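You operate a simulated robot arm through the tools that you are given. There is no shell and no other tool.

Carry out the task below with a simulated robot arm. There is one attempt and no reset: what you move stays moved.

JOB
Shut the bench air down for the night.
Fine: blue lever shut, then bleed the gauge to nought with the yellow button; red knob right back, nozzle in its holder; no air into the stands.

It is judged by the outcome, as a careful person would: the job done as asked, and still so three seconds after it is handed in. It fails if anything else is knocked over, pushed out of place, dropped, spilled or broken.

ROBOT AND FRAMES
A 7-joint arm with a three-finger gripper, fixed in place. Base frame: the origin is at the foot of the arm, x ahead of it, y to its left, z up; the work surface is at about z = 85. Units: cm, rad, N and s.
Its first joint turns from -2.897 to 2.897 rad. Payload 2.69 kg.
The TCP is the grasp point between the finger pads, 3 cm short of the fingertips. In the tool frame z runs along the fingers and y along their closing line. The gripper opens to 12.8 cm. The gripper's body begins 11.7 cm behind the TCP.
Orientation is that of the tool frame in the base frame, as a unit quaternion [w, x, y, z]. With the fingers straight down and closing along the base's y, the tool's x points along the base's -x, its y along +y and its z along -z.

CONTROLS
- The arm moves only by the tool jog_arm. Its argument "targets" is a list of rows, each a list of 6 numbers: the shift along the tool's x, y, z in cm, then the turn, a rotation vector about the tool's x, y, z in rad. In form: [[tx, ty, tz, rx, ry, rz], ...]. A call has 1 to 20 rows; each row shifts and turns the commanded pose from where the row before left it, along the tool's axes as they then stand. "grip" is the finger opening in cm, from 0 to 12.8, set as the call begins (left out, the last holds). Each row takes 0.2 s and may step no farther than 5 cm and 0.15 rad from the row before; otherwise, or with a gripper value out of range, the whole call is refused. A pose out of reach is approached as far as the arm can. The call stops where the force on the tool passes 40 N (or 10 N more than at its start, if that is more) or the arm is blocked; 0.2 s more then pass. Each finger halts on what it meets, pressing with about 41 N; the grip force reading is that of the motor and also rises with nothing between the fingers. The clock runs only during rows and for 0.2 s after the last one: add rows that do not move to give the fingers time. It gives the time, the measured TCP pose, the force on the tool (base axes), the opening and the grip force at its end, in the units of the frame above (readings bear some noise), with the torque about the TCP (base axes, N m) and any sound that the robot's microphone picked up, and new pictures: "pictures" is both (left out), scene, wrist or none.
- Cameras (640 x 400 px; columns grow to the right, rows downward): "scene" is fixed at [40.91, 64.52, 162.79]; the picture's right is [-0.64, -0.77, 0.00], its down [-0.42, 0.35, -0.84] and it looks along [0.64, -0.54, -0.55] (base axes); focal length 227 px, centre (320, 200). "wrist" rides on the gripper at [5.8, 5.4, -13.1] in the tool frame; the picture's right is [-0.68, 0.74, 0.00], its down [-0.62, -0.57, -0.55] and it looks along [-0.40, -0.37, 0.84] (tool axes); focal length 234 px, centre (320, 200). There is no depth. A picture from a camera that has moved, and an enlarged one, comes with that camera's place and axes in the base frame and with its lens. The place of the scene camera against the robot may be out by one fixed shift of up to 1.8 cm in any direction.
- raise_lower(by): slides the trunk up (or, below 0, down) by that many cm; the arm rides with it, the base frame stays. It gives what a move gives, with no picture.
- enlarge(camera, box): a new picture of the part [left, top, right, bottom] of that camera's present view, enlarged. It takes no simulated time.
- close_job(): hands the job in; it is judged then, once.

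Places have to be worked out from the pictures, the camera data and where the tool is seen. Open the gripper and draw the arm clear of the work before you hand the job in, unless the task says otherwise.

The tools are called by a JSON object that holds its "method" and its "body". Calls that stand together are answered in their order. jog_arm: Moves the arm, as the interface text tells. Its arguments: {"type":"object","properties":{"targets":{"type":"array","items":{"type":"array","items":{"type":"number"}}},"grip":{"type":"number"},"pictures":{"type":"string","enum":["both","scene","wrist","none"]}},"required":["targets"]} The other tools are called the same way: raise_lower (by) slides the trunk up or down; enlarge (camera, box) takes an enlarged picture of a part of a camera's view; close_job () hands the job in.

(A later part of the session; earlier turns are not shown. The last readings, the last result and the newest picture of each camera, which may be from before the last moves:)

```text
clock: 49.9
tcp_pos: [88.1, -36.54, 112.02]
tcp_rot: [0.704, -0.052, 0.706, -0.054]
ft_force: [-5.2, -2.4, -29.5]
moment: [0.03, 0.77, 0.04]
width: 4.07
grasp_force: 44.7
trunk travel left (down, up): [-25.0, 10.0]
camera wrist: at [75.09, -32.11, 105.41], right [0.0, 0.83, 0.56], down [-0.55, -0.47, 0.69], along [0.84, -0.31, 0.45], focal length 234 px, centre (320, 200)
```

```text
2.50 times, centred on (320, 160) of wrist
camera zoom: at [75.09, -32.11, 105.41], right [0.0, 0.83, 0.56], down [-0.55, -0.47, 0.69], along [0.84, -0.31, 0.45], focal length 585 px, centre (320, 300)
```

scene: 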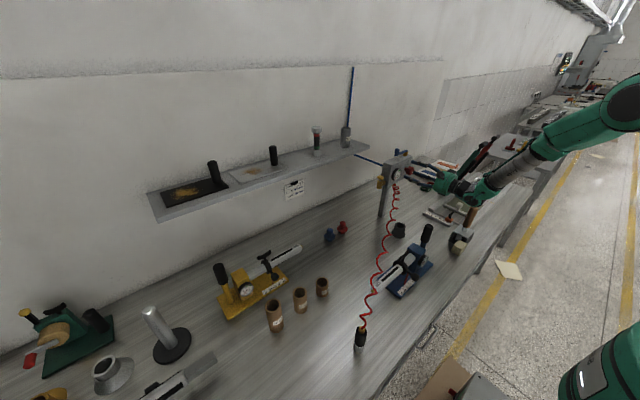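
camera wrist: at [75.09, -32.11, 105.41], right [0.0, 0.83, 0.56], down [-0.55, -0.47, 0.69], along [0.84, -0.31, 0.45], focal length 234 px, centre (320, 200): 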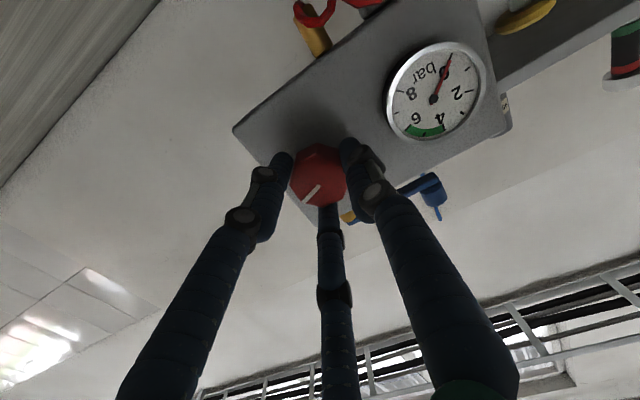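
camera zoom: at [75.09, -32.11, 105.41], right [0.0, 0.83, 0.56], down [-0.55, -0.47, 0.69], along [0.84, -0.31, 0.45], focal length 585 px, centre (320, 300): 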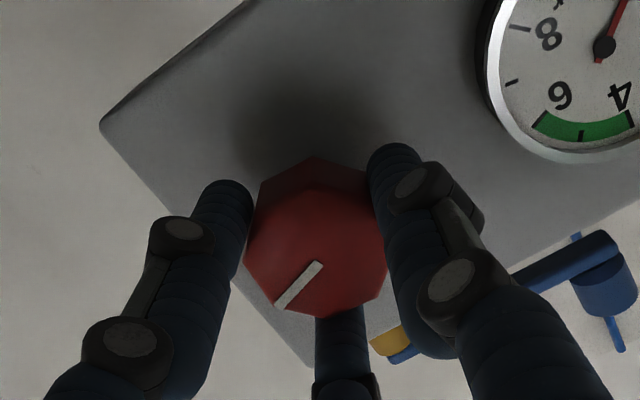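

The mark has gone from 6 o'clock to about 2:30, anticlockwise, with a firm grip now on the flats. I'll shift another 0.25 cm down to unload and carry on.

{"method": "jog_arm", "body": {"targets": [[0.25, 0, 0, 0, 0, 0], [0, 0, 0, 0, 0, -0.1], [0, 0, 0, 0, 0, -0.1], [0, 0, 0, 0, 0, -0.1], [0, 0, 0, 0, 0, -0.1], [0, 0, 0, 0, 0, -0.1], [0, 0, 0, 0, 0, -0.1], [0, 0, 0, 0, 0, -0.1], [0, 0, 0, 0, 0, -0.1], [0, 0, 0, 0, 0, 0]], "grip": 2.5, "pictures": "wrist"}}

{"method": "enlarge", "body": {"camera": "wrist", "box": [200, 80, 440, 240]}}

```text
clock: 50.8
tcp_pos: [88.37, -36.51, 112.08]
tcp_rot: [0.693, -0.136, 0.697, -0.119]
ft_force: [-19.6, 9.8, 6.8]
moment: [0.04, -0.56, 1.11]
width: 4.06
grasp_force: 45.4
out of reach, approached as far as the arm can: row 4
trunk travel left (down, up): [-25.0, 10.0]
stopped in row 4: the force on the tool passed its limit at 60 N (the readings are from after the stop); the commanded pose is now the measured one
camera wrist: at [75.04, -33.98, 104.72], right [-0.02, 0.93, 0.37], down [-0.53, -0.32, 0.78], along [0.85, -0.19, 0.5], focal length 234 px, centre (320, 200)
```

wrist: 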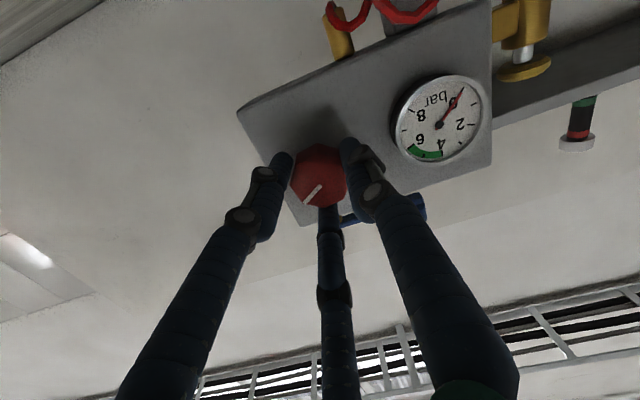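

```text
2.50 times, centred on (320, 160) of wrist
camera zoom: at [75.04, -33.98, 104.72], right [-0.02, 0.93, 0.37], down [-0.53, -0.32, 0.78], along [0.85, -0.19, 0.5], focal length 585 px, centre (320, 300)
```

zoom: 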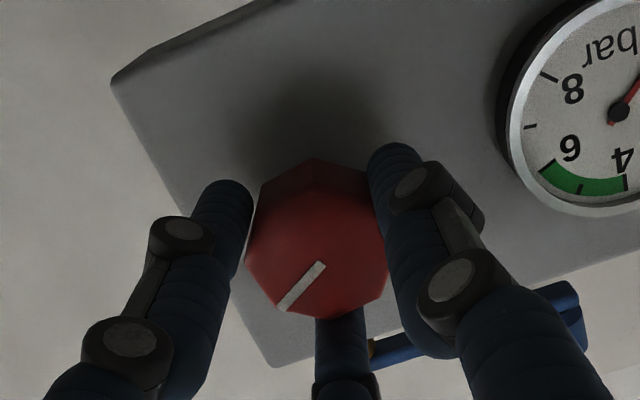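

The wrist roll has reached its limit, at about -0.35 rad. The knob needs to keep going, so I'll release, back off, roll half a turn the other way (+π keeps the pads on the knob's flats) and regrip.

{"method": "jog_arm", "body": {"targets": [[0, 0, 0, 0, 0, 0], [0, 0, 0, 0, 0, 0], [0, 0, -2, 0, 0, 0], [0, 0, -3, 0, 0, 0], [0, 0, 0, 0, 0, 0.15], [0, 0, 0, 0, 0, 0.15], [0, 0, 0, 0, 0, 0.15], [0, 0, 0, 0, 0, 0.15], [0, 0, 0, 0, 0, 0.15], [0, 0, 0, 0, 0, 0.15], [0, 0, 0, 0, 0, 0.15], [0, 0, 0, 0, 0, 0.15], [0, 0, 0, 0, 0, 0.15], [0, 0, 0, 0, 0, 0.15], [0, 0, 0, 0, 0, 0.15], [0, 0, 0, 0, 0, 0.15]], "grip": 7.5, "pictures": "none"}}

{"method": "jog_arm", "body": {"targets": [[0, 0, 0, 0, 0, 0.15], [0, 0, 0, 0, 0, 0.15], [0, 0, 0, 0, 0, 0.15], [0, 0, 0, 0, 0, 0.15], [0, 0, 0, 0, 0, 0.15], [0, 0, 0, 0, 0, 0.15], [0, 0, 0, 0, 0, 0.15], [0, 0, 0, 0, 0, 0.15], [0, 0, 0, 0, 0, 0.1416], [0, 0, 0, 0, 0, 0], [0, 0, 0, 0, 0, 0]], "grip": 7.5, "pictures": "both"}}

{"method": "enlarge", "body": {"camera": "wrist", "box": [200, 80, 440, 240]}}

```text
clock: 54.2
tcp_pos: [83.65, -37.44, 112.39]
tcp_rot: [0.523, 0.464, 0.539, 0.469]
ft_force: [0.2, -0.8, 0.2]
moment: [0.01, 0.02, 0.01]
width: 7.48
grasp_force: 0.0
out of reach, approached as far as the arm can: row 4
trunk travel left (down, up): [-25.0, 10.0]
```

```text
clock: 56.6
tcp_pos: [83.84, -37.57, 112.38]
tcp_rot: [0.12, 0.698, 0.135, 0.693]
ft_force: [0.0, 0.5, 0.6]
moment: [0.01, -0.01, 0.03]
width: 7.49
grasp_force: 0.2
trunk travel left (down, up): [-25.0, 10.0]
camera wrist: at [70.81, -40.78, 119.86], right [0.01, -0.93, -0.37], down [-0.56, 0.3, -0.77], along [0.83, 0.22, -0.52], focal length 234 px, centre (320, 200)
```

scene: 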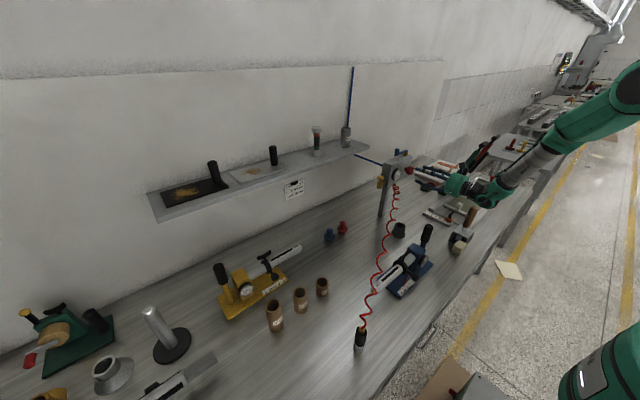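
wrist: 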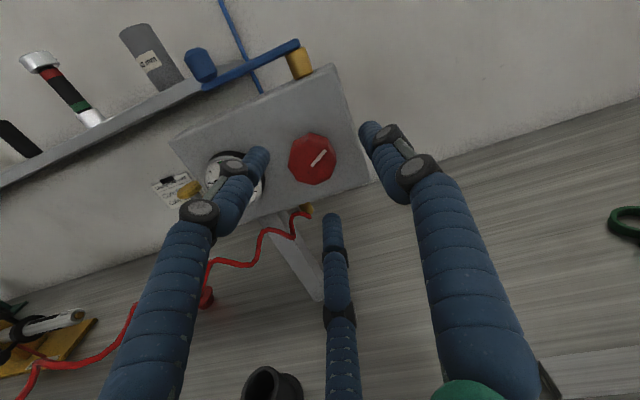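

```text
2.50 times, centred on (320, 160) of wrist
camera zoom: at [70.81, -40.78, 119.86], right [0.01, -0.93, -0.37], down [-0.56, 0.3, -0.77], along [0.83, 0.22, -0.52], focal length 585 px, centre (320, 300)
```

zoom: 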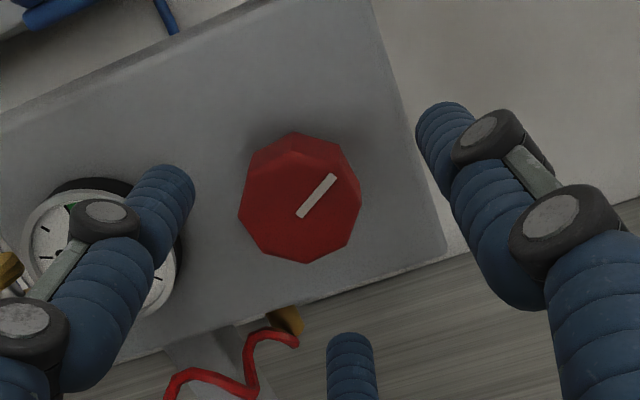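

The mark sits at about 2 o'clock, and the fingers clear the gauge (nearest rim at y≈-30.2). I'll recentre on the knob (about y=-36.7, z=112.1), advance and regrip.

{"method": "jog_arm", "body": {"targets": [[0.06, -0.88, 0, 0, 0, 0], [0, 0, 1.5, 0, 0, 0], [0, 0, 1.5, 0, 0, 0], [0, 0, 1.4, 0, 0, 0], [0, 0, 0, 0, 0, 0]], "grip": 7, "pictures": "none"}}

{"method": "jog_arm", "body": {"targets": [[0, 0, 0, 0, 0, 0], [0, 0, 0, 0, 0, 0], [0, 0, 0, 0, 0, 0]], "grip": 2.5, "pictures": "wrist"}}

{"method": "enlarge", "body": {"camera": "wrist", "box": [200, 80, 440, 240]}}

```text
clock: 57.8
tcp_pos: [88.07, -36.58, 112.04]
tcp_rot: [0.12, 0.698, 0.136, 0.692]
ft_force: [0.1, -0.6, -0.5]
moment: [-0.04, 0.02, -0.01]
width: 6.99
grasp_force: 0.0
trunk travel left (down, up): [-25.0, 10.0]
```

```text
clock: 58.6
tcp_pos: [88.12, -36.58, 112.01]
tcp_rot: [0.121, 0.698, 0.137, 0.692]
ft_force: [-1.0, 6.5, -1.1]
moment: [-0.03, -0.02, 0.23]
width: 4.08
grasp_force: 44.9
trunk travel left (down, up): [-25.0, 10.0]
camera wrist: at [75.25, -39.8, 119.5], right [0.01, -0.93, -0.37], down [-0.56, 0.3, -0.77], along [0.83, 0.22, -0.52], focal length 234 px, centre (320, 200)
```

wrist: 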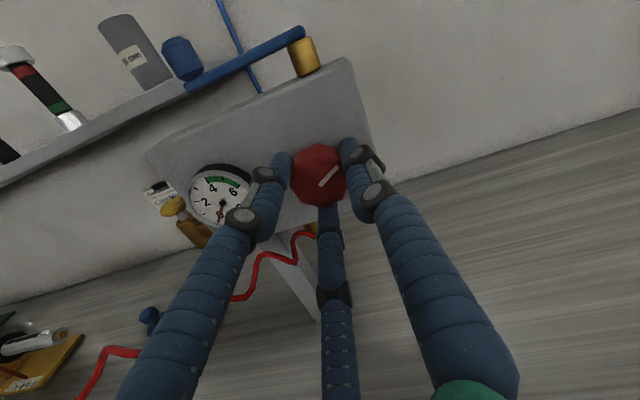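

```text
2.50 times, centred on (320, 160) of wrist
camera zoom: at [75.25, -39.8, 119.5], right [0.01, -0.93, -0.37], down [-0.56, 0.3, -0.77], along [0.83, 0.22, -0.52], focal length 585 px, centre (320, 300)
```

zoom: 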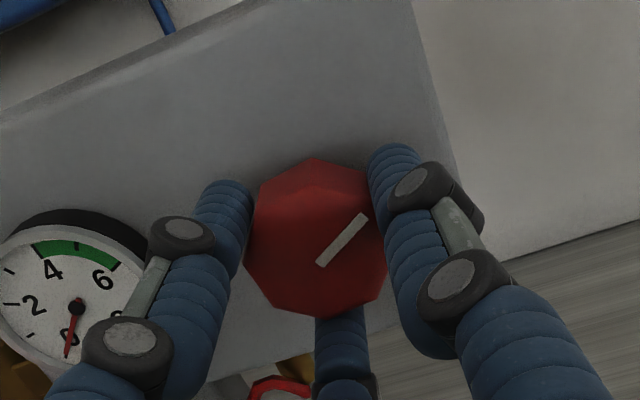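

Firm grip on the flats with little side load. I'll turn anticlockwise in 0.1 rad rows, watching for the end stop.

{"method": "jog_arm", "body": {"targets": [[0, 0, 0, 0, 0, -0.1], [0, 0, 0, 0, 0, -0.1], [0, 0, 0, 0, 0, -0.1], [0, 0, 0, 0, 0, -0.1], [0, 0, 0, 0, 0, -0.1], [0, 0, 0, 0, 0, -0.1], [0, 0, 0, 0, 0, -0.1], [0, 0, 0, 0, 0, -0.1], [0, 0, 0, 0, 0, -0.1], [0, 0, 0, 0, 0, -0.1], [0, 0, 0, 0, 0, 0]], "grip": 2.5, "pictures": "wrist"}}

{"method": "enlarge", "body": {"camera": "wrist", "box": [200, 80, 440, 240]}}

```text
clock: 61.0
tcp_pos: [88.06, -36.58, 111.93]
tcp_rot: [0.438, 0.547, 0.455, 0.55]
ft_force: [4.2, 12.5, -4.0]
moment: [0.0, 0.07, 0.38]
width: 4.07
grasp_force: 44.9
trunk travel left (down, up): [-25.0, 10.0]
camera wrist: at [75.05, -32.25, 118.56], right [0.02, -0.81, 0.58], down [-0.55, -0.5, -0.67], along [0.84, -0.3, -0.46], focal length 234 px, centre (320, 200)
```

wrist: 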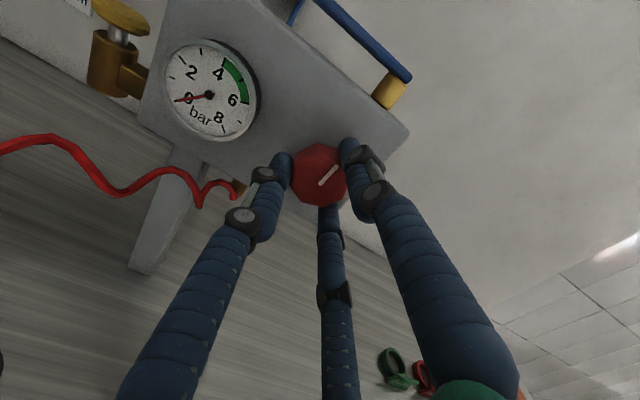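

```text
2.50 times, centred on (320, 160) of wrist
camera zoom: at [75.05, -32.25, 118.56], right [0.02, -0.81, 0.58], down [-0.55, -0.5, -0.67], along [0.84, -0.3, -0.46], focal length 585 px, centre (320, 300)
```

zoom: 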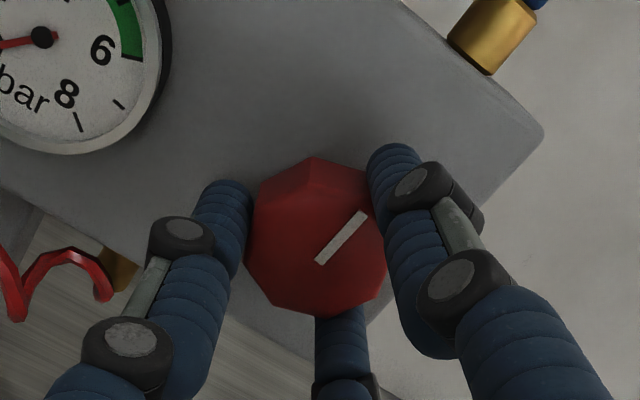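

The mark is now at about 12 o'clock and the knob still turns freely. Continuing.

{"method": "jog_arm", "body": {"targets": [[0, 0, 0, 0, 0, -0.1], [0, 0, 0, 0, 0, -0.1], [0, 0, 0, 0, 0, -0.1], [0, 0, 0, 0, 0, -0.1], [0, 0, 0, 0, 0, -0.1], [0, 0, 0, 0, 0, -0.1], [0, 0, 0, 0, 0, -0.1], [0, 0, 0, 0, 0, -0.1], [0, 0, 0, 0, 0, 0]], "grip": 2.5, "pictures": "wrist"}}

{"method": "enlarge", "body": {"camera": "wrist", "box": [200, 80, 440, 240]}}

```text
clock: 63.0
tcp_pos: [88.17, -36.64, 111.99]
tcp_rot: [0.618, 0.327, 0.631, 0.336]
ft_force: [-3.4, 12.1, -3.0]
moment: [0.53, 0.06, 0.22]
width: 4.06
grasp_force: 45.0
trunk travel left (down, up): [-25.0, 10.0]
camera wrist: at [74.87, -29.03, 113.31], right [0.01, -0.15, 0.99], down [-0.53, -0.84, -0.12], along [0.85, -0.53, -0.09], focal length 234 px, centre (320, 200)
```

wrist: 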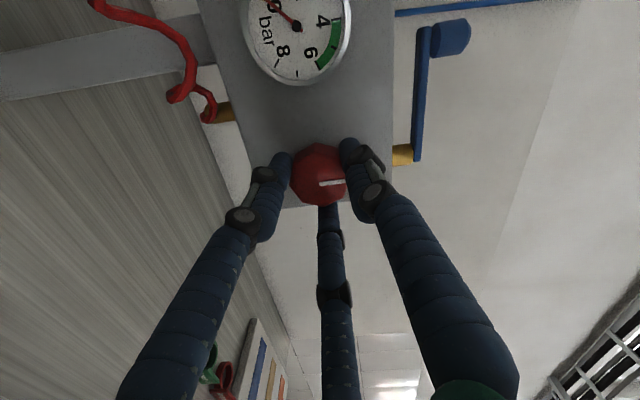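

```text
2.50 times, centred on (320, 160) of wrist
camera zoom: at [74.87, -29.03, 113.31], right [0.01, -0.15, 0.99], down [-0.53, -0.84, -0.12], along [0.85, -0.53, -0.09], focal length 585 px, centre (320, 300)
```

zoom: 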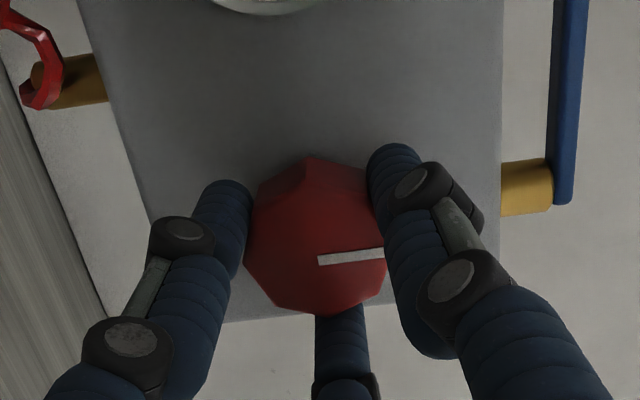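

The pads have slipped one flat and the mark is exactly at 12 o'clock, with a 0.5 N·m reaction, so the knob is against its back stop. I'll release, back off and check where the mark rests.

{"method": "jog_arm", "body": {"targets": [[0, 0, 0, 0, 0, 0.03], [0, 0, 0, 0, 0, 0], [0, 0, 0, 0, 0, 0], [0, 0, -2, 0, 0, 0], [0, 0, -3, 0, 0, 0], [0, 0, -3, 0, 0, 0], [0, 0, 0, 0, 0, 0.15], [0, 0, 0, 0, 0, 0.15], [0, 0, 0, 0, 0, 0.15], [0, 0, 0, 0, 0, 0]], "grip": 7.5, "pictures": "both"}}

{"method": "enlarge", "body": {"camera": "wrist", "box": [200, 60, 440, 220]}}

{"method": "enlarge", "body": {"camera": "scene", "box": [370, 130, 440, 200]}}

```text
clock: 65.2
tcp_pos: [80.1, -36.8, 112.15]
tcp_rot: [0.519, 0.469, 0.535, 0.474]
ft_force: [-1.2, -0.2, -0.4]
moment: [0.02, 0.03, 0.03]
width: 7.48
grasp_force: 0.1
trunk travel left (down, up): [-25.0, 10.0]
camera wrist: at [66.96, -30.67, 116.88], right [0.02, -0.59, 0.81], down [-0.54, -0.69, -0.49], along [0.84, -0.43, -0.33], focal length 234 px, centre (320, 200)
```

scene: 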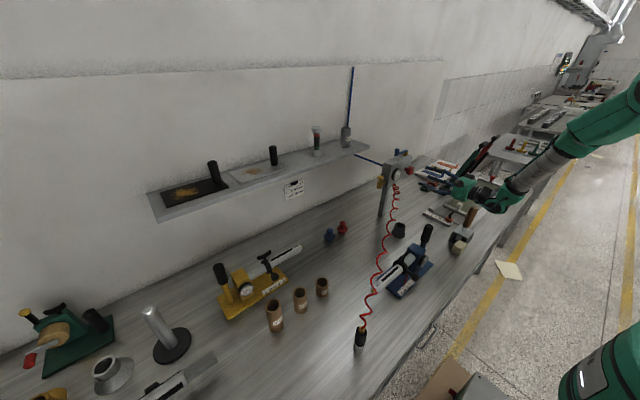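
wrist: 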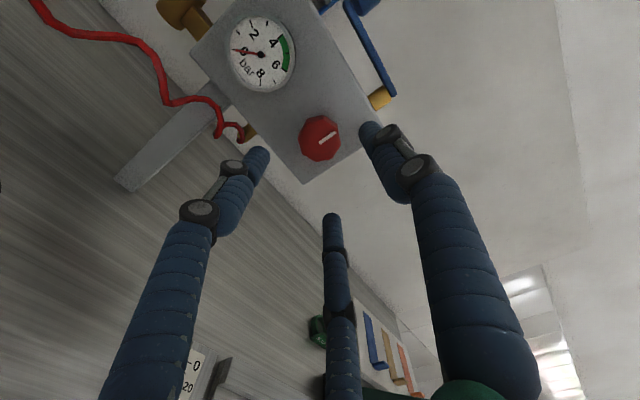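

```text
2.50 times, centred on (320, 140) of wrist
camera zoom: at [66.96, -30.67, 116.88], right [0.02, -0.59, 0.81], down [-0.54, -0.69, -0.49], along [0.84, -0.43, -0.33], focal length 585 px, centre (320, 350)
```

zoom: 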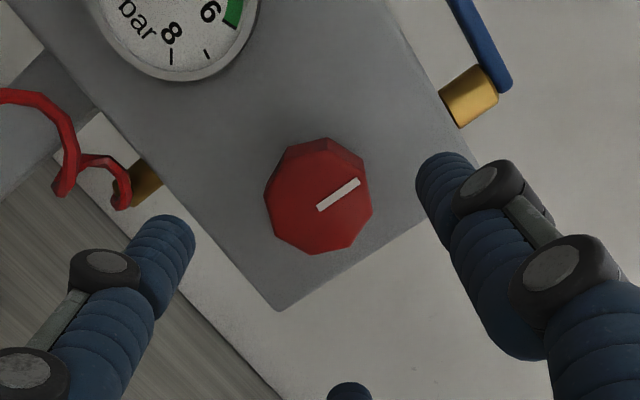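

```text
5.71 times, centred on (405, 165) of scene
camera zoom: at [40.91, 64.52, 162.79], right [-0.64, -0.77, 0.0], down [-0.42, 0.35, -0.84], along [0.64, -0.54, -0.55], focal length 1295 px, centre (-166, 400)
```

zoom: 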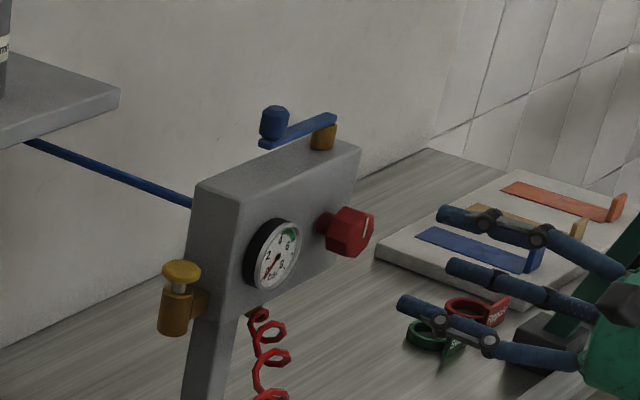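

The mark rests at 12 o'clock and the gauge is at 0, so the knob is right back. Now the nozzle: I'll back away, rise above everything, unroll the wrist and tilt to 45° down.

{"method": "jog_arm", "body": {"targets": [[0, 0, -4, 0, 0, 0], [0, 0, -4, 0, 0, 0], [0, 4.5, 0, 0, 0, 0], [0, 4.5, 0, 0, 0, 0], [0, 4.5, 0, 0, 0, 0], [0, 4.5, 0, 0, 0, 0], [0, 4.5, 0, 0, 0, 0], [0, 4.5, 0, 0, 0, 0], [0, 0, 0, 0, 0, -0.145], [0, 0, 0, 0, 0, -0.145], [0, 0, 0, 0, 0, -0.145], [0, 0, 0, 0, 0, -0.145], [0, 0, 0, 0, 0, -0.145], [0, 0, 0, 0, 0, -0.145], [0, 0, 0, 0, 0, -0.145], [0, 0, 0, 0, 0, -0.145], [0, 0, 0, 0, 0, -0.145], [0, 0, 0, 0, 0, -0.145], [0, 0, 0, 0, 0, 0]], "grip": 7.5, "pictures": "none"}}

{"method": "jog_arm", "body": {"targets": [[0, 2, 0, 0, 0.131, 0], [0, 3, 0, 0, 0.131, 0], [0, 4, 0, 0, 0.131, 0], [0, 4, 0, 0, 0.131, 0], [0, 4, 0, 0, 0.131, 0], [0, 4, 0, 0, 0.131, 0], [0, 4, 0, 0, 0, 0], [0, 4, 0, 0, 0, 0], [0, 4, 0, 0, 0, 0], [0, 0, 0, 0, 0, 0]], "pictures": "both"}}

```text
clock: 69.2
tcp_pos: [72.41, -33.76, 138.98]
tcp_rot: [0.703, -0.005, 0.711, 0.009]
ft_force: [0.8, 0.3, -1.4]
moment: [-0.01, 0.0, 0.0]
width: 7.49
grasp_force: 0.0
trunk travel left (down, up): [-25.0, 10.0]
```

```text
clock: 71.4
tcp_pos: [71.51, -0.67, 139.47]
tcp_rot: [0.377, -0.009, 0.926, 0.007]
ft_force: [0.6, 0.2, -0.5]
moment: [-0.03, 0.01, -0.06]
width: 7.5
grasp_force: 0.0
trunk travel left (down, up): [-25.0, 10.0]
camera wrist: at [58.05, 4.27, 144.74], right [0.47, 0.74, 0.48], down [0.07, -0.57, 0.82], along [0.88, -0.35, -0.32], focal length 234 px, centre (320, 200)
```

scene: 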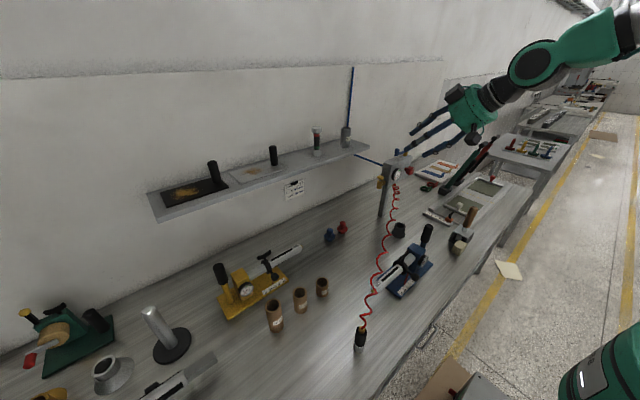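
wrist: 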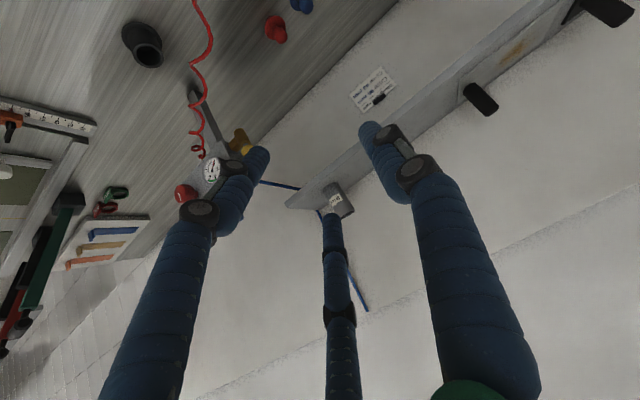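

The holder cup is visible at the top left of this view. I'll enlarge it for a position fix, then swing over to look at the nozzle from behind.

{"method": "enlarge", "body": {"camera": "wrist", "box": [90, 0, 230, 120]}}

{"method": "jog_arm", "body": {"targets": [[2.86, 3.47, -0.455, 0, 0, 0], [2.86, 3.47, -0.455, 0, 0, 0], [2.86, 3.47, -0.455, 0, 0, 0], [2.86, 3.47, -0.455, 0, 0, 0], [2.86, 3.47, -0.455, 0, 0, 0], [2.86, 3.47, -0.455, 0, 0, 0], [2.86, 3.47, -0.455, 0, 0, 0], [2.86, 3.47, -0.455, 0, 0, 0], [2.86, 3.47, -0.455, 0, 0, 0], [2.86, 3.47, -0.455, 0, 0, 0], [0, 0, 0, 0, 0, 0]], "grip": 7.5, "pictures": "both"}}

```text
3.33 times, centred on (160, 60) of wrist
camera zoom: at [58.05, 4.27, 144.74], right [0.47, 0.74, 0.48], down [0.07, -0.57, 0.82], along [0.88, -0.35, -0.32], focal length 781 px, centre (853, 667)
```

zoom: 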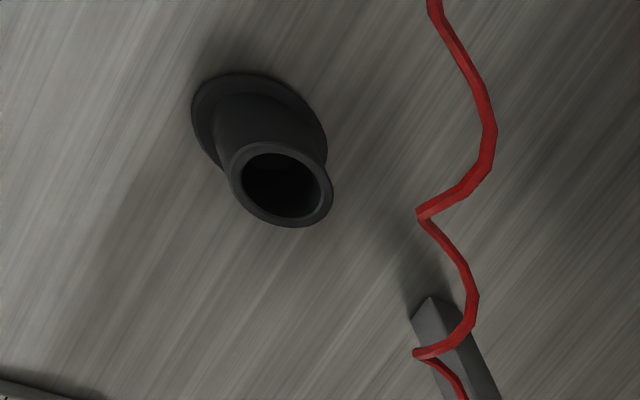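

```text
clock: 73.8
tcp_pos: [47.19, 33.51, 122.83]
tcp_rot: [0.377, -0.009, 0.926, 0.006]
ft_force: [-0.2, -0.8, 0.4]
moment: [-0.01, 0.01, -0.01]
width: 7.52
grasp_force: 0.1
trunk travel left (down, up): [-25.0, 10.0]
camera wrist: at [33.82, 38.49, 128.06], right [0.47, 0.74, 0.48], down [0.07, -0.57, 0.82], along [0.88, -0.35, -0.32], focal length 234 px, centre (320, 200)
```

scene: 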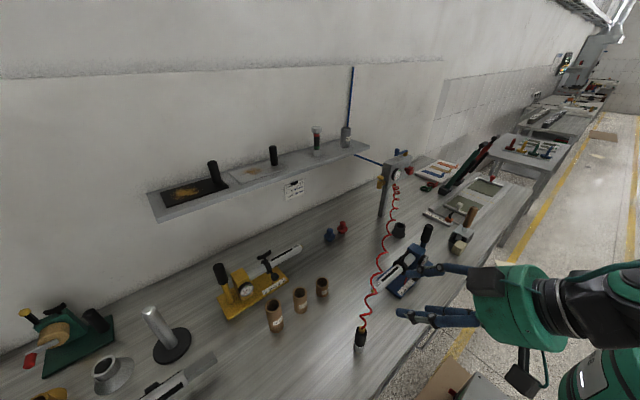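
wrist: 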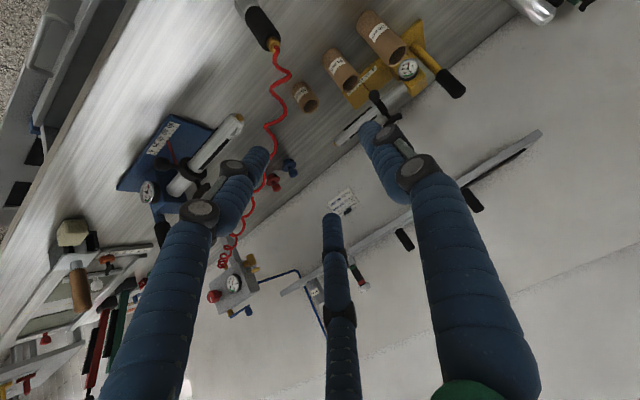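

The holder is centred near (80.3, -20.0), with its rim at about z=91.6 and an opening of around 4 cm. I'll enlarge the nozzle in the current view to fix its position.

{"method": "enlarge", "body": {"camera": "wrist", "box": [210, 0, 330, 80]}}

{"method": "enlarge", "body": {"camera": "wrist", "box": [110, 80, 310, 240]}}

```text
5.00 times, centred on (270, 40) of wrist
camera zoom: at [33.82, 38.49, 128.06], right [0.47, 0.74, 0.48], down [0.07, -0.57, 0.82], along [0.88, -0.35, -0.32], focal length 1171 px, centre (570, 1000)
```

zoom: 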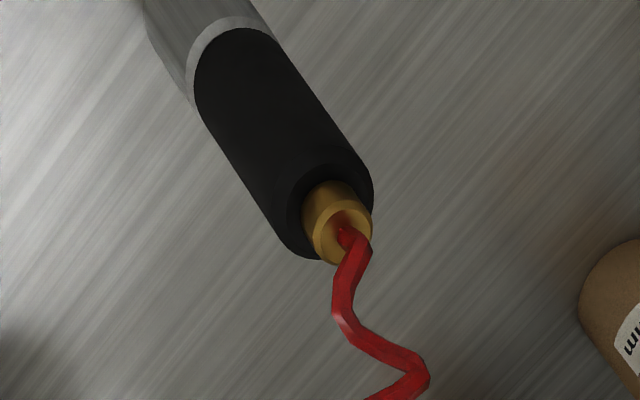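

```text
2.50 times, centred on (210, 160) of wrist
camera zoom: at [33.82, 38.49, 128.06], right [0.47, 0.74, 0.48], down [0.07, -0.57, 0.82], along [0.88, -0.35, -0.32], focal length 585 px, centre (595, 300)
```

zoom: 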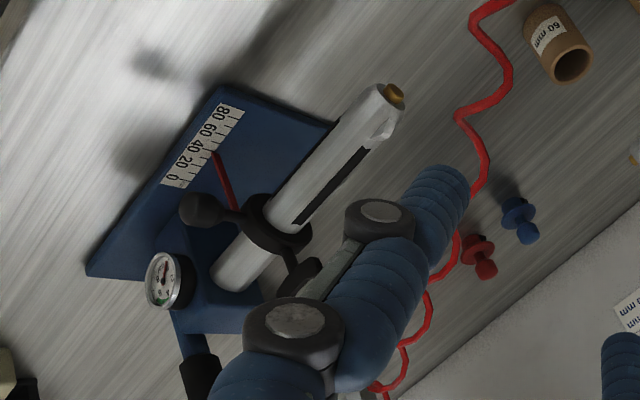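

The nozzle stands near (58.5, 34.3), with its black grip between z≈88 and 96 and the hose leaving toward -y. I'll stand the tool up (0.3 rad tilt) and turn it so the fingers close across the hose direction and lean away from the hose.

{"method": "jog_arm", "body": {"targets": [[0, 0, 0, 0, 0.118, 0], [0, 0, 0, 0, 0.118, 0], [0, 0, 0, 0, 0.118, 0], [0, 0, 0, 0, 0.119, 0], [0, 0, 0, 0.0389, 0, 0.1254], [0, 0, 0, 0.0389, 0, 0.1254], [0, 0, 0, 0.0389, 0, 0.1254], [0, 0, 0, 0.0389, 0, 0.1254], [0, 0, 0, 0.0389, 0, 0.1254], [0, 0, 0, 0.0389, 0, 0.1254], [0, 0, 0, 0.0389, 0, 0.1254], [0, 0, 0, 0.0389, 0, 0.1254], [0, 0, 0, 0, 0, 0]], "grip": 7, "pictures": "both"}}

```text
clock: 76.6
tcp_pos: [47.33, 33.51, 122.77]
tcp_rot: [0.128, 0.488, 0.86, -0.072]
ft_force: [-0.1, 0.2, 1.8]
moment: [-0.03, 0.02, 0.02]
width: 6.99
grasp_force: 0.1
trunk travel left (down, up): [-25.0, 10.0]
camera wrist: at [47.15, 44.21, 133.58], right [0.96, -0.18, 0.2], down [-0.27, -0.66, 0.7], along [0.01, -0.73, -0.68], focal length 234 px, centre (320, 200)
```

scene: 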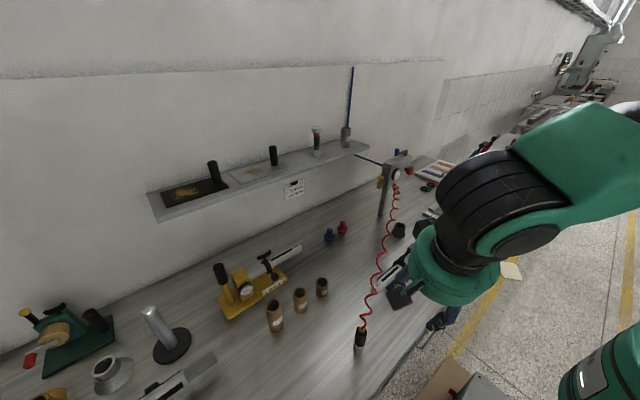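
wrist: 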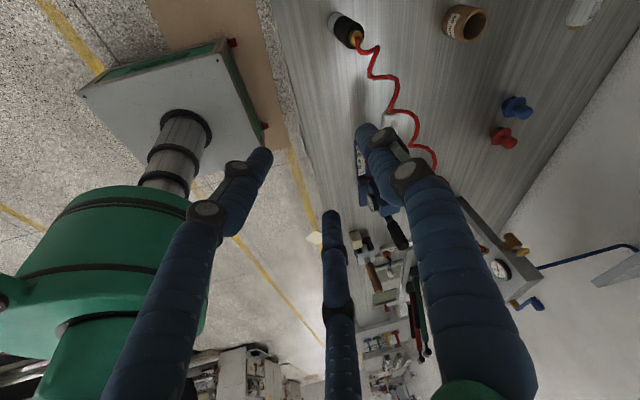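

The nozzle is visible at the top of the wrist view. I'll enlarge for a second position fix.

{"method": "enlarge", "body": {"camera": "wrist", "box": [300, 0, 440, 90]}}

```text
4.44 times, centred on (370, 45) of wrist
camera zoom: at [47.15, 44.21, 133.58], right [0.96, -0.18, 0.2], down [-0.27, -0.66, 0.7], along [0.01, -0.73, -0.68], focal length 1041 px, centre (98, 889)
```

zoom: 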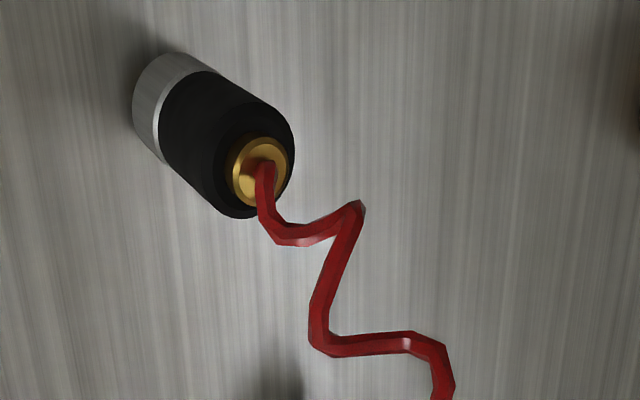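

Triangulation gives the nozzle's top at (58.3, 34.5, 97.1), standing upright. I'll move to a pre-grasp point 12 cm back along the tool axis.

{"method": "jog_arm", "body": {"targets": [[0.85, 2.46, 3.91, 0, 0, 0], [0.85, 2.46, 3.91, 0, 0, 0], [0.85, 2.46, 3.91, 0, 0, 0], [0.84, 2.47, 3.91, 0, 0, 0], [0, 0, 0, 0, 0, 0]], "grip": 7, "pictures": "both"}}

{"method": "enlarge", "body": {"camera": "wrist", "box": [220, 40, 420, 200]}}

```text
clock: 77.8
tcp_pos: [56.54, 37.6, 106.88]
tcp_rot: [0.129, 0.486, 0.861, -0.071]
ft_force: [-0.2, 0.7, 0.4]
moment: [-0.03, 0.06, 0.0]
width: 7.01
grasp_force: 0.1
trunk travel left (down, up): [-25.0, 10.0]
camera wrist: at [56.26, 48.24, 117.61], right [0.96, -0.18, 0.2], down [-0.26, -0.66, 0.7], along [0.01, -0.73, -0.68], focal length 234 px, centre (320, 200)
```

scene: 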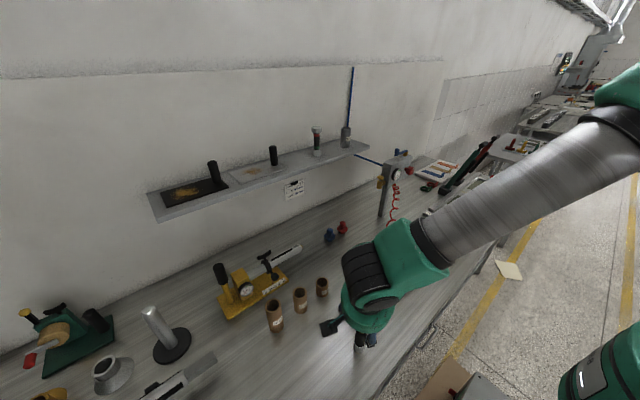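
wrist: 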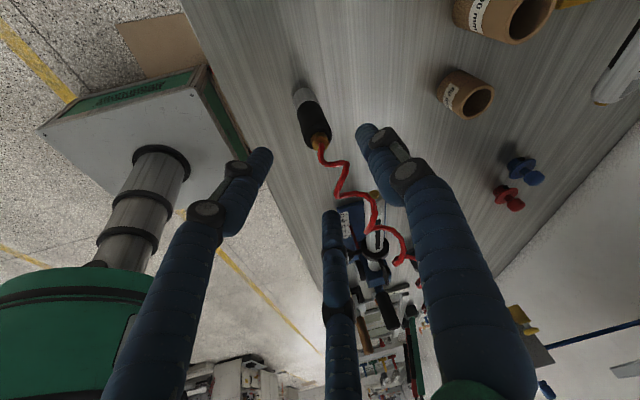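

```text
2.50 times, centred on (320, 120) of wrist
camera zoom: at [56.26, 48.24, 117.61], right [0.96, -0.18, 0.2], down [-0.26, -0.66, 0.7], along [0.01, -0.73, -0.68], focal length 585 px, centre (320, 400)
```

zoom: 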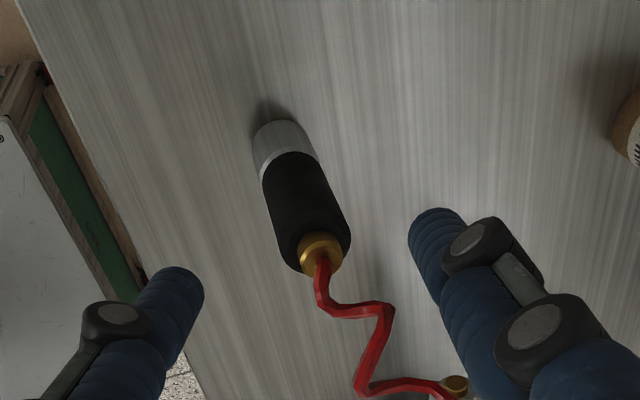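

The nozzle is centred on the tool axis, and the hose runs off clear of the fingers. I'll advance 12 cm along the axis with the fingers open.

{"method": "jog_arm", "body": {"targets": [[0, 0, 2.5, 0, 0, 0], [0, 0, 2.5, 0, 0, 0], [0, 0, 2.5, 0, 0, 0], [0, 0, 2.5, 0, 0, 0], [0, 0, 2, 0, 0, 0], [0, 0, 0, 0, 0, 0]], "grip": 7, "pictures": "both"}}

{"method": "enlarge", "body": {"camera": "wrist", "box": [220, 80, 420, 240]}}

{"method": "enlarge", "body": {"camera": "scene", "box": [310, 270, 430, 370]}}

```text
clock: 79.2
tcp_pos: [58.15, 34.4, 95.5]
tcp_rot: [0.128, 0.487, 0.861, -0.072]
ft_force: [0.6, -0.2, -0.2]
moment: [-0.03, 0.03, 0.02]
width: 7.0
grasp_force: 0.2
trunk travel left (down, up): [-25.0, 10.0]
camera wrist: at [57.98, 45.14, 106.21], right [0.96, -0.18, 0.2], down [-0.26, -0.66, 0.7], along [0.01, -0.73, -0.68], focal length 234 px, centre (320, 200)
```

scene: 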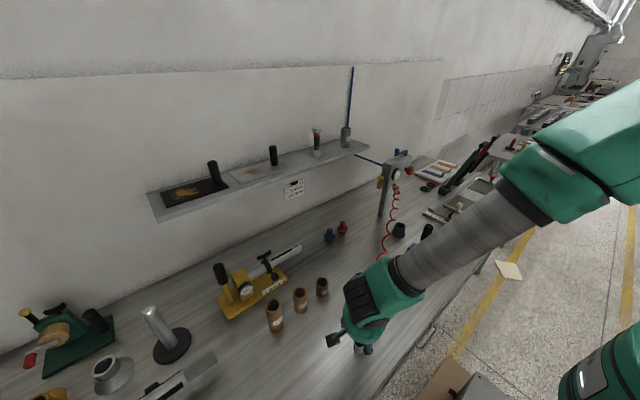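
wrist: 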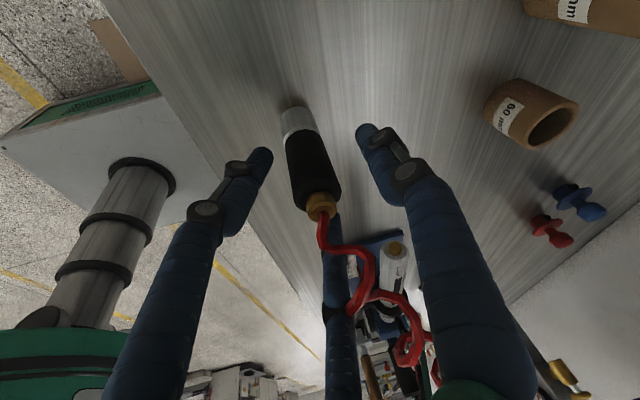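

```text
2.50 times, centred on (320, 160) of wrist
camera zoom: at [57.98, 45.14, 106.21], right [0.96, -0.18, 0.2], down [-0.26, -0.66, 0.7], along [0.01, -0.73, -0.68], focal length 585 px, centre (320, 300)
```

zoom: 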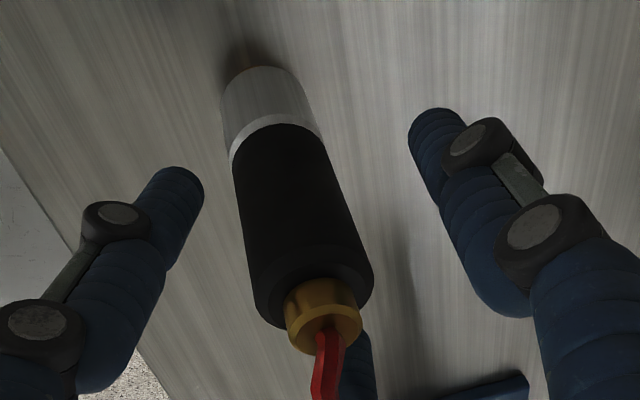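

```text
4.00 times, centred on (370, 320) of scene
camera zoom: at [40.91, 64.52, 162.79], right [-0.64, -0.77, 0.0], down [-0.42, 0.35, -0.84], along [0.64, -0.54, -0.55], focal length 906 px, centre (120, -280)
```

zoom: 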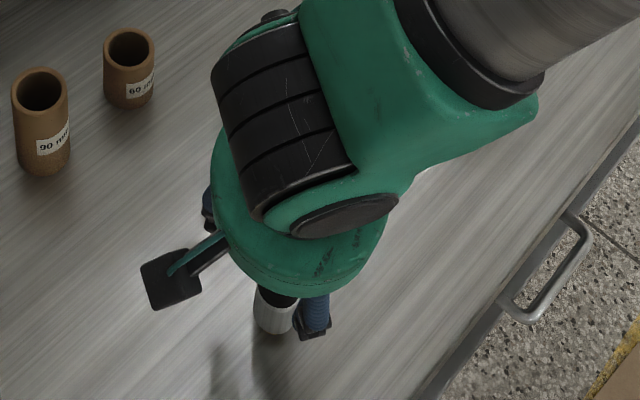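

The nozzle's body is within about 0.15 cm of centre between the fingers. I'll close on it.

{"method": "jog_arm", "body": {"targets": [[0, 0, 0, 0, 0, 0], [0, 0, 0, 0, 0, 0], [0, 0, 0, 0, 0, 0], [0, 0, 0, 0, 0, 0]], "grip": 1.5, "pictures": "wrist"}}

{"method": "enlarge", "body": {"camera": "wrist", "box": [220, 80, 420, 240]}}

```text
clock: 80.2
tcp_pos: [58.13, 34.41, 95.38]
tcp_rot: [0.128, 0.487, 0.861, -0.072]
ft_force: [-0.5, -0.3, 0.3]
moment: [-0.01, 0.02, -0.02]
width: 3.51
grasp_force: 40.8
trunk travel left (down, up): [-25.0, 10.0]
camera wrist: at [57.96, 45.14, 106.22], right [0.96, -0.18, 0.2], down [-0.26, -0.66, 0.7], along [0.01, -0.73, -0.68], focal length 234 px, centre (320, 200)
```

wrist: 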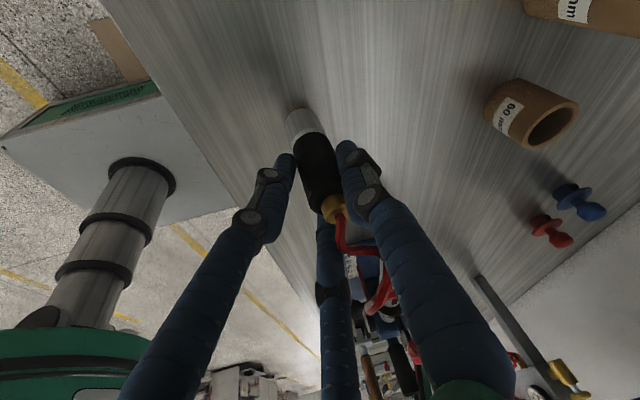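

```text
2.50 times, centred on (320, 160) of wrist
camera zoom: at [57.96, 45.14, 106.22], right [0.96, -0.18, 0.2], down [-0.26, -0.66, 0.7], along [0.01, -0.73, -0.68], focal length 585 px, centre (320, 300)
```

zoom: 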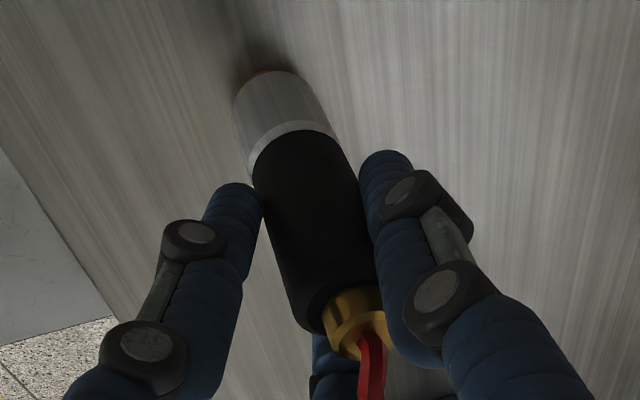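

It's gripped at 3.5 cm. I'll lift straight up 10 cm and check the nozzle and the hose load.

{"method": "jog_arm", "body": {"targets": [[-0.58, 0, -1.91, 0, 0, 0], [-0.58, 0, -1.91, 0, 0, 0], [-0.58, 0, -1.91, 0, 0, 0], [-0.58, 0, -1.91, 0, 0, 0], [-0.58, 0, -1.91, 0, 0, 0], [0, 0, 0, 0, 0, 0]], "pictures": "both"}}

{"method": "enlarge", "body": {"camera": "wrist", "box": [220, 80, 420, 240]}}

{"method": "enlarge", "body": {"camera": "scene", "box": [310, 230, 450, 370]}}

```text
clock: 81.6
tcp_pos: [58.21, 34.61, 105.23]
tcp_rot: [0.129, 0.487, 0.861, -0.072]
ft_force: [0.4, -0.3, -2.0]
moment: [0.01, 0.04, 0.0]
width: 3.51
grasp_force: 41.1
trunk travel left (down, up): [-25.0, 10.0]
camera wrist: at [57.99, 45.22, 116.19], right [0.96, -0.18, 0.2], down [-0.26, -0.66, 0.7], along [0.01, -0.73, -0.68], focal length 234 px, centre (320, 200)
```

scene: 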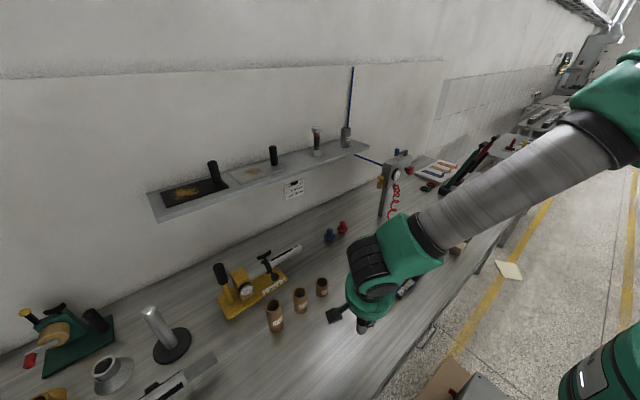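
wrist: 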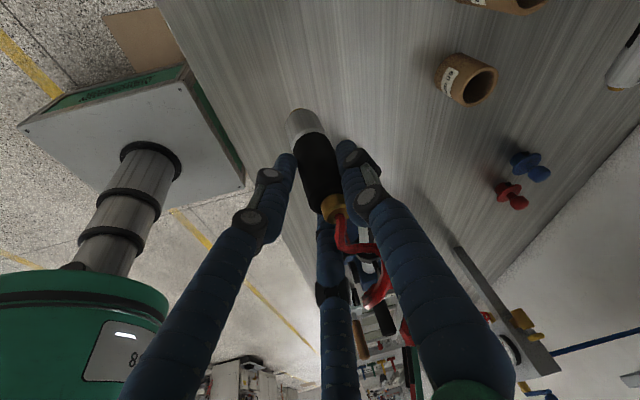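

```text
2.50 times, centred on (320, 160) of wrist
camera zoom: at [57.99, 45.22, 116.19], right [0.96, -0.18, 0.2], down [-0.26, -0.66, 0.7], along [0.01, -0.73, -0.68], focal length 585 px, centre (320, 300)
```

zoom: 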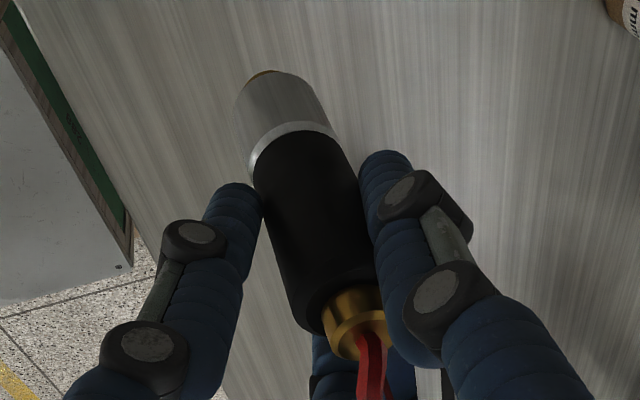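

```text
2.86 times, centred on (380, 300) of scene
camera zoom: at [40.91, 64.52, 162.79], right [-0.64, -0.77, 0.0], down [-0.42, 0.35, -0.84], along [0.64, -0.54, -0.55], focal length 647 px, centre (149, -86)
```

zoom: 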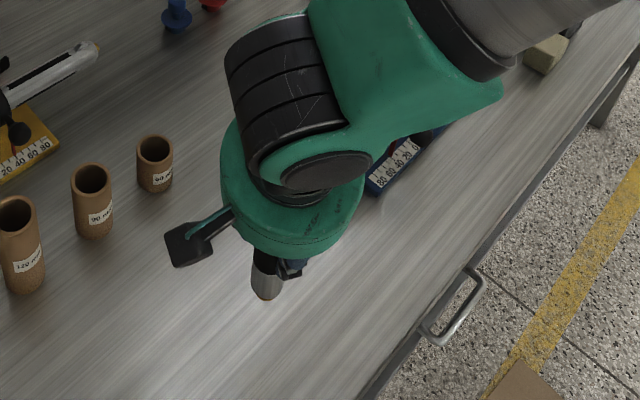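

The nozzle hangs vertically in the grip with negligible load. I'll raise it to clear the stands and then carry it over toward the holder, watching the force.

{"method": "jog_arm", "body": {"targets": [[-1.16, 0, -3.82, 0, 0, 0], [-1.16, 0, -3.82, 0, 0, 0], [-1.16, 0, -3.82, 0, 0, 0], [-1.16, 0, -3.82, 0, 0, 0], [-1.16, 0, -3.82, 0, 0, 0], [-3.66, -0.633, 1.113, 0, 0, 0], [-3.66, -0.633, 1.113, 0, 0, 0], [-3.66, -0.633, 1.113, 0, 0, 0], [-3.66, -0.633, 1.113, 0, 0, 0], [-3.66, -0.633, 1.113, 0, 0, 0], [-3.66, -0.633, 1.113, 0, 0, 0], [-3.66, -0.633, 1.113, 0, 0, 0], [0, 0, 0, 0, 0, 0]], "pictures": "both"}}

```text
clock: 84.4
tcp_pos: [68.42, 9.29, 125.33]
tcp_rot: [0.128, 0.487, 0.861, -0.072]
ft_force: [-1.0, -0.5, -1.7]
moment: [0.09, 0.03, 0.01]
width: 3.47
grasp_force: 41.0
trunk travel left (down, up): [-25.0, 10.0]
camera wrist: at [68.2, 19.84, 136.17], right [0.96, -0.18, 0.2], down [-0.26, -0.66, 0.7], along [0.01, -0.73, -0.68], focal length 234 px, centre (320, 200)
```

scene: 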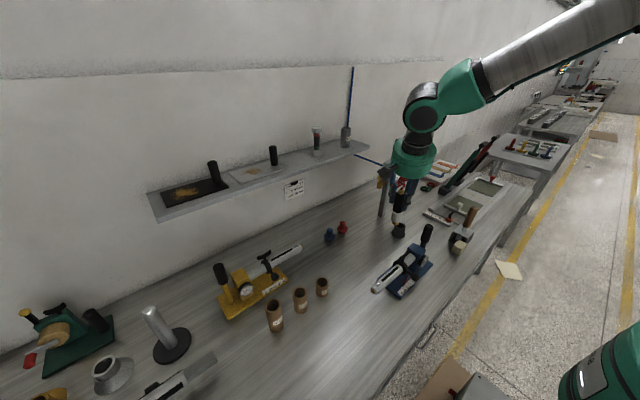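
wrist: 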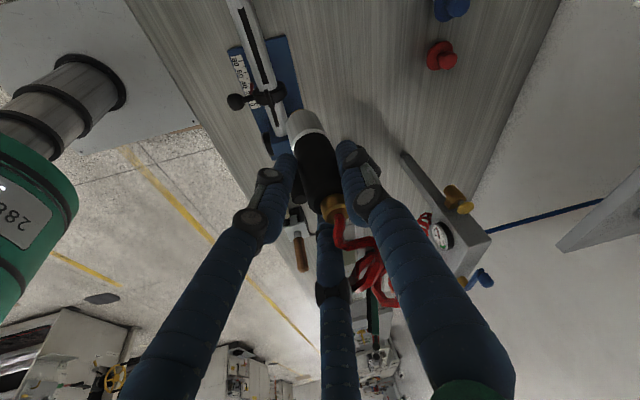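

All well: the load is about 2 N and the nozzle is well above everything. I'll continue to above the holder and turn 0.5 rad so the hose leaves between the fingers.

{"method": "jog_arm", "body": {"targets": [[-3.66, -0.633, 1.113, 0, 0, 0], [-3.66, -0.633, 1.113, 0, 0, 0], [-3.66, -0.633, 1.113, 0, 0, 0], [-3.66, -0.633, 1.113, 0, 0, 0], [-3.66, -0.633, 1.113, 0, 0, 0], [-3.66, -0.633, 1.113, 0, 0, 0], [-3.66, -0.633, 1.113, 0, 0, 0], [-3.66, -0.633, 1.113, 0, 0, 0], [0, 0, 0, -0.036, 0, -0.12], [0, 0, 0, -0.036, 0, -0.12], [0, 0, 0, -0.036, 0, -0.12], [0, 0, 0, -0.036, 0, -0.12], [0, 0, 0, 0, 0, 0]], "pictures": "both"}}

{"method": "enlarge", "body": {"camera": "wrist", "box": [220, 60, 420, 240]}}

{"method": "enlarge", "body": {"camera": "scene", "box": [350, 130, 470, 250]}}

```text
clock: 87.2
tcp_pos: [79.67, -19.64, 125.28]
tcp_rot: [0.142, 0.258, 0.955, -0.039]
ft_force: [-0.3, -0.1, -0.8]
moment: [0.0, 0.0, 0.01]
width: 3.48
grasp_force: 40.9
trunk travel left (down, up): [-25.0, 10.0]
camera wrist: at [74.32, -10.31, 136.0], right [0.93, 0.31, 0.2], down [0.09, -0.7, 0.7], along [0.36, -0.64, -0.68], focal length 234 px, centre (320, 200)
```

scene: 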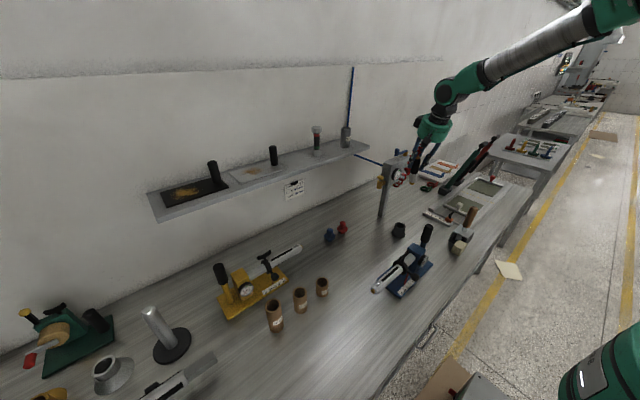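
wrist: 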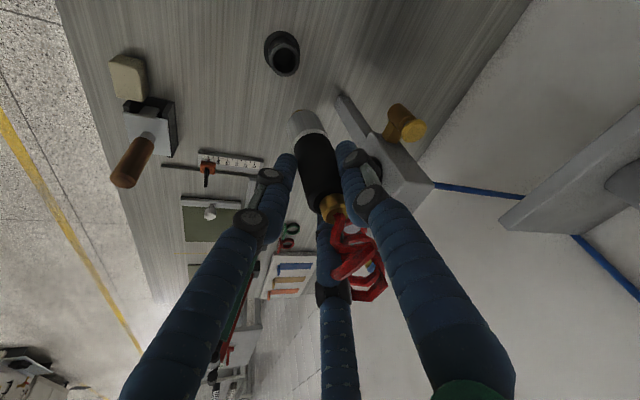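

```text
2.22 times, centred on (320, 150) of wrist
camera zoom: at [74.32, -10.31, 136.0], right [0.93, 0.31, 0.2], down [0.09, -0.7, 0.7], along [0.36, -0.64, -0.68], focal length 520 px, centre (320, 311)
```

zoom: 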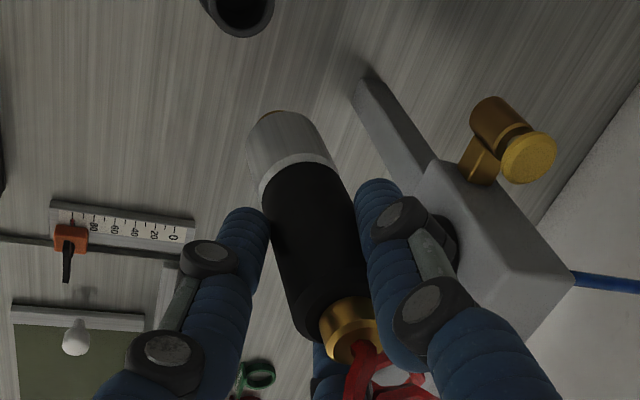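

```text
3.33 times, centred on (410, 190) of scene
camera zoom: at [40.91, 64.52, 162.79], right [-0.64, -0.77, 0.0], down [-0.42, 0.35, -0.84], along [0.64, -0.54, -0.55], focal length 755 px, centre (20, 233)
```

zoom: 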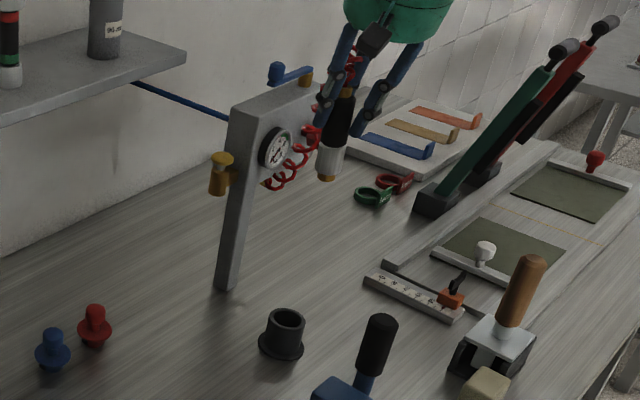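

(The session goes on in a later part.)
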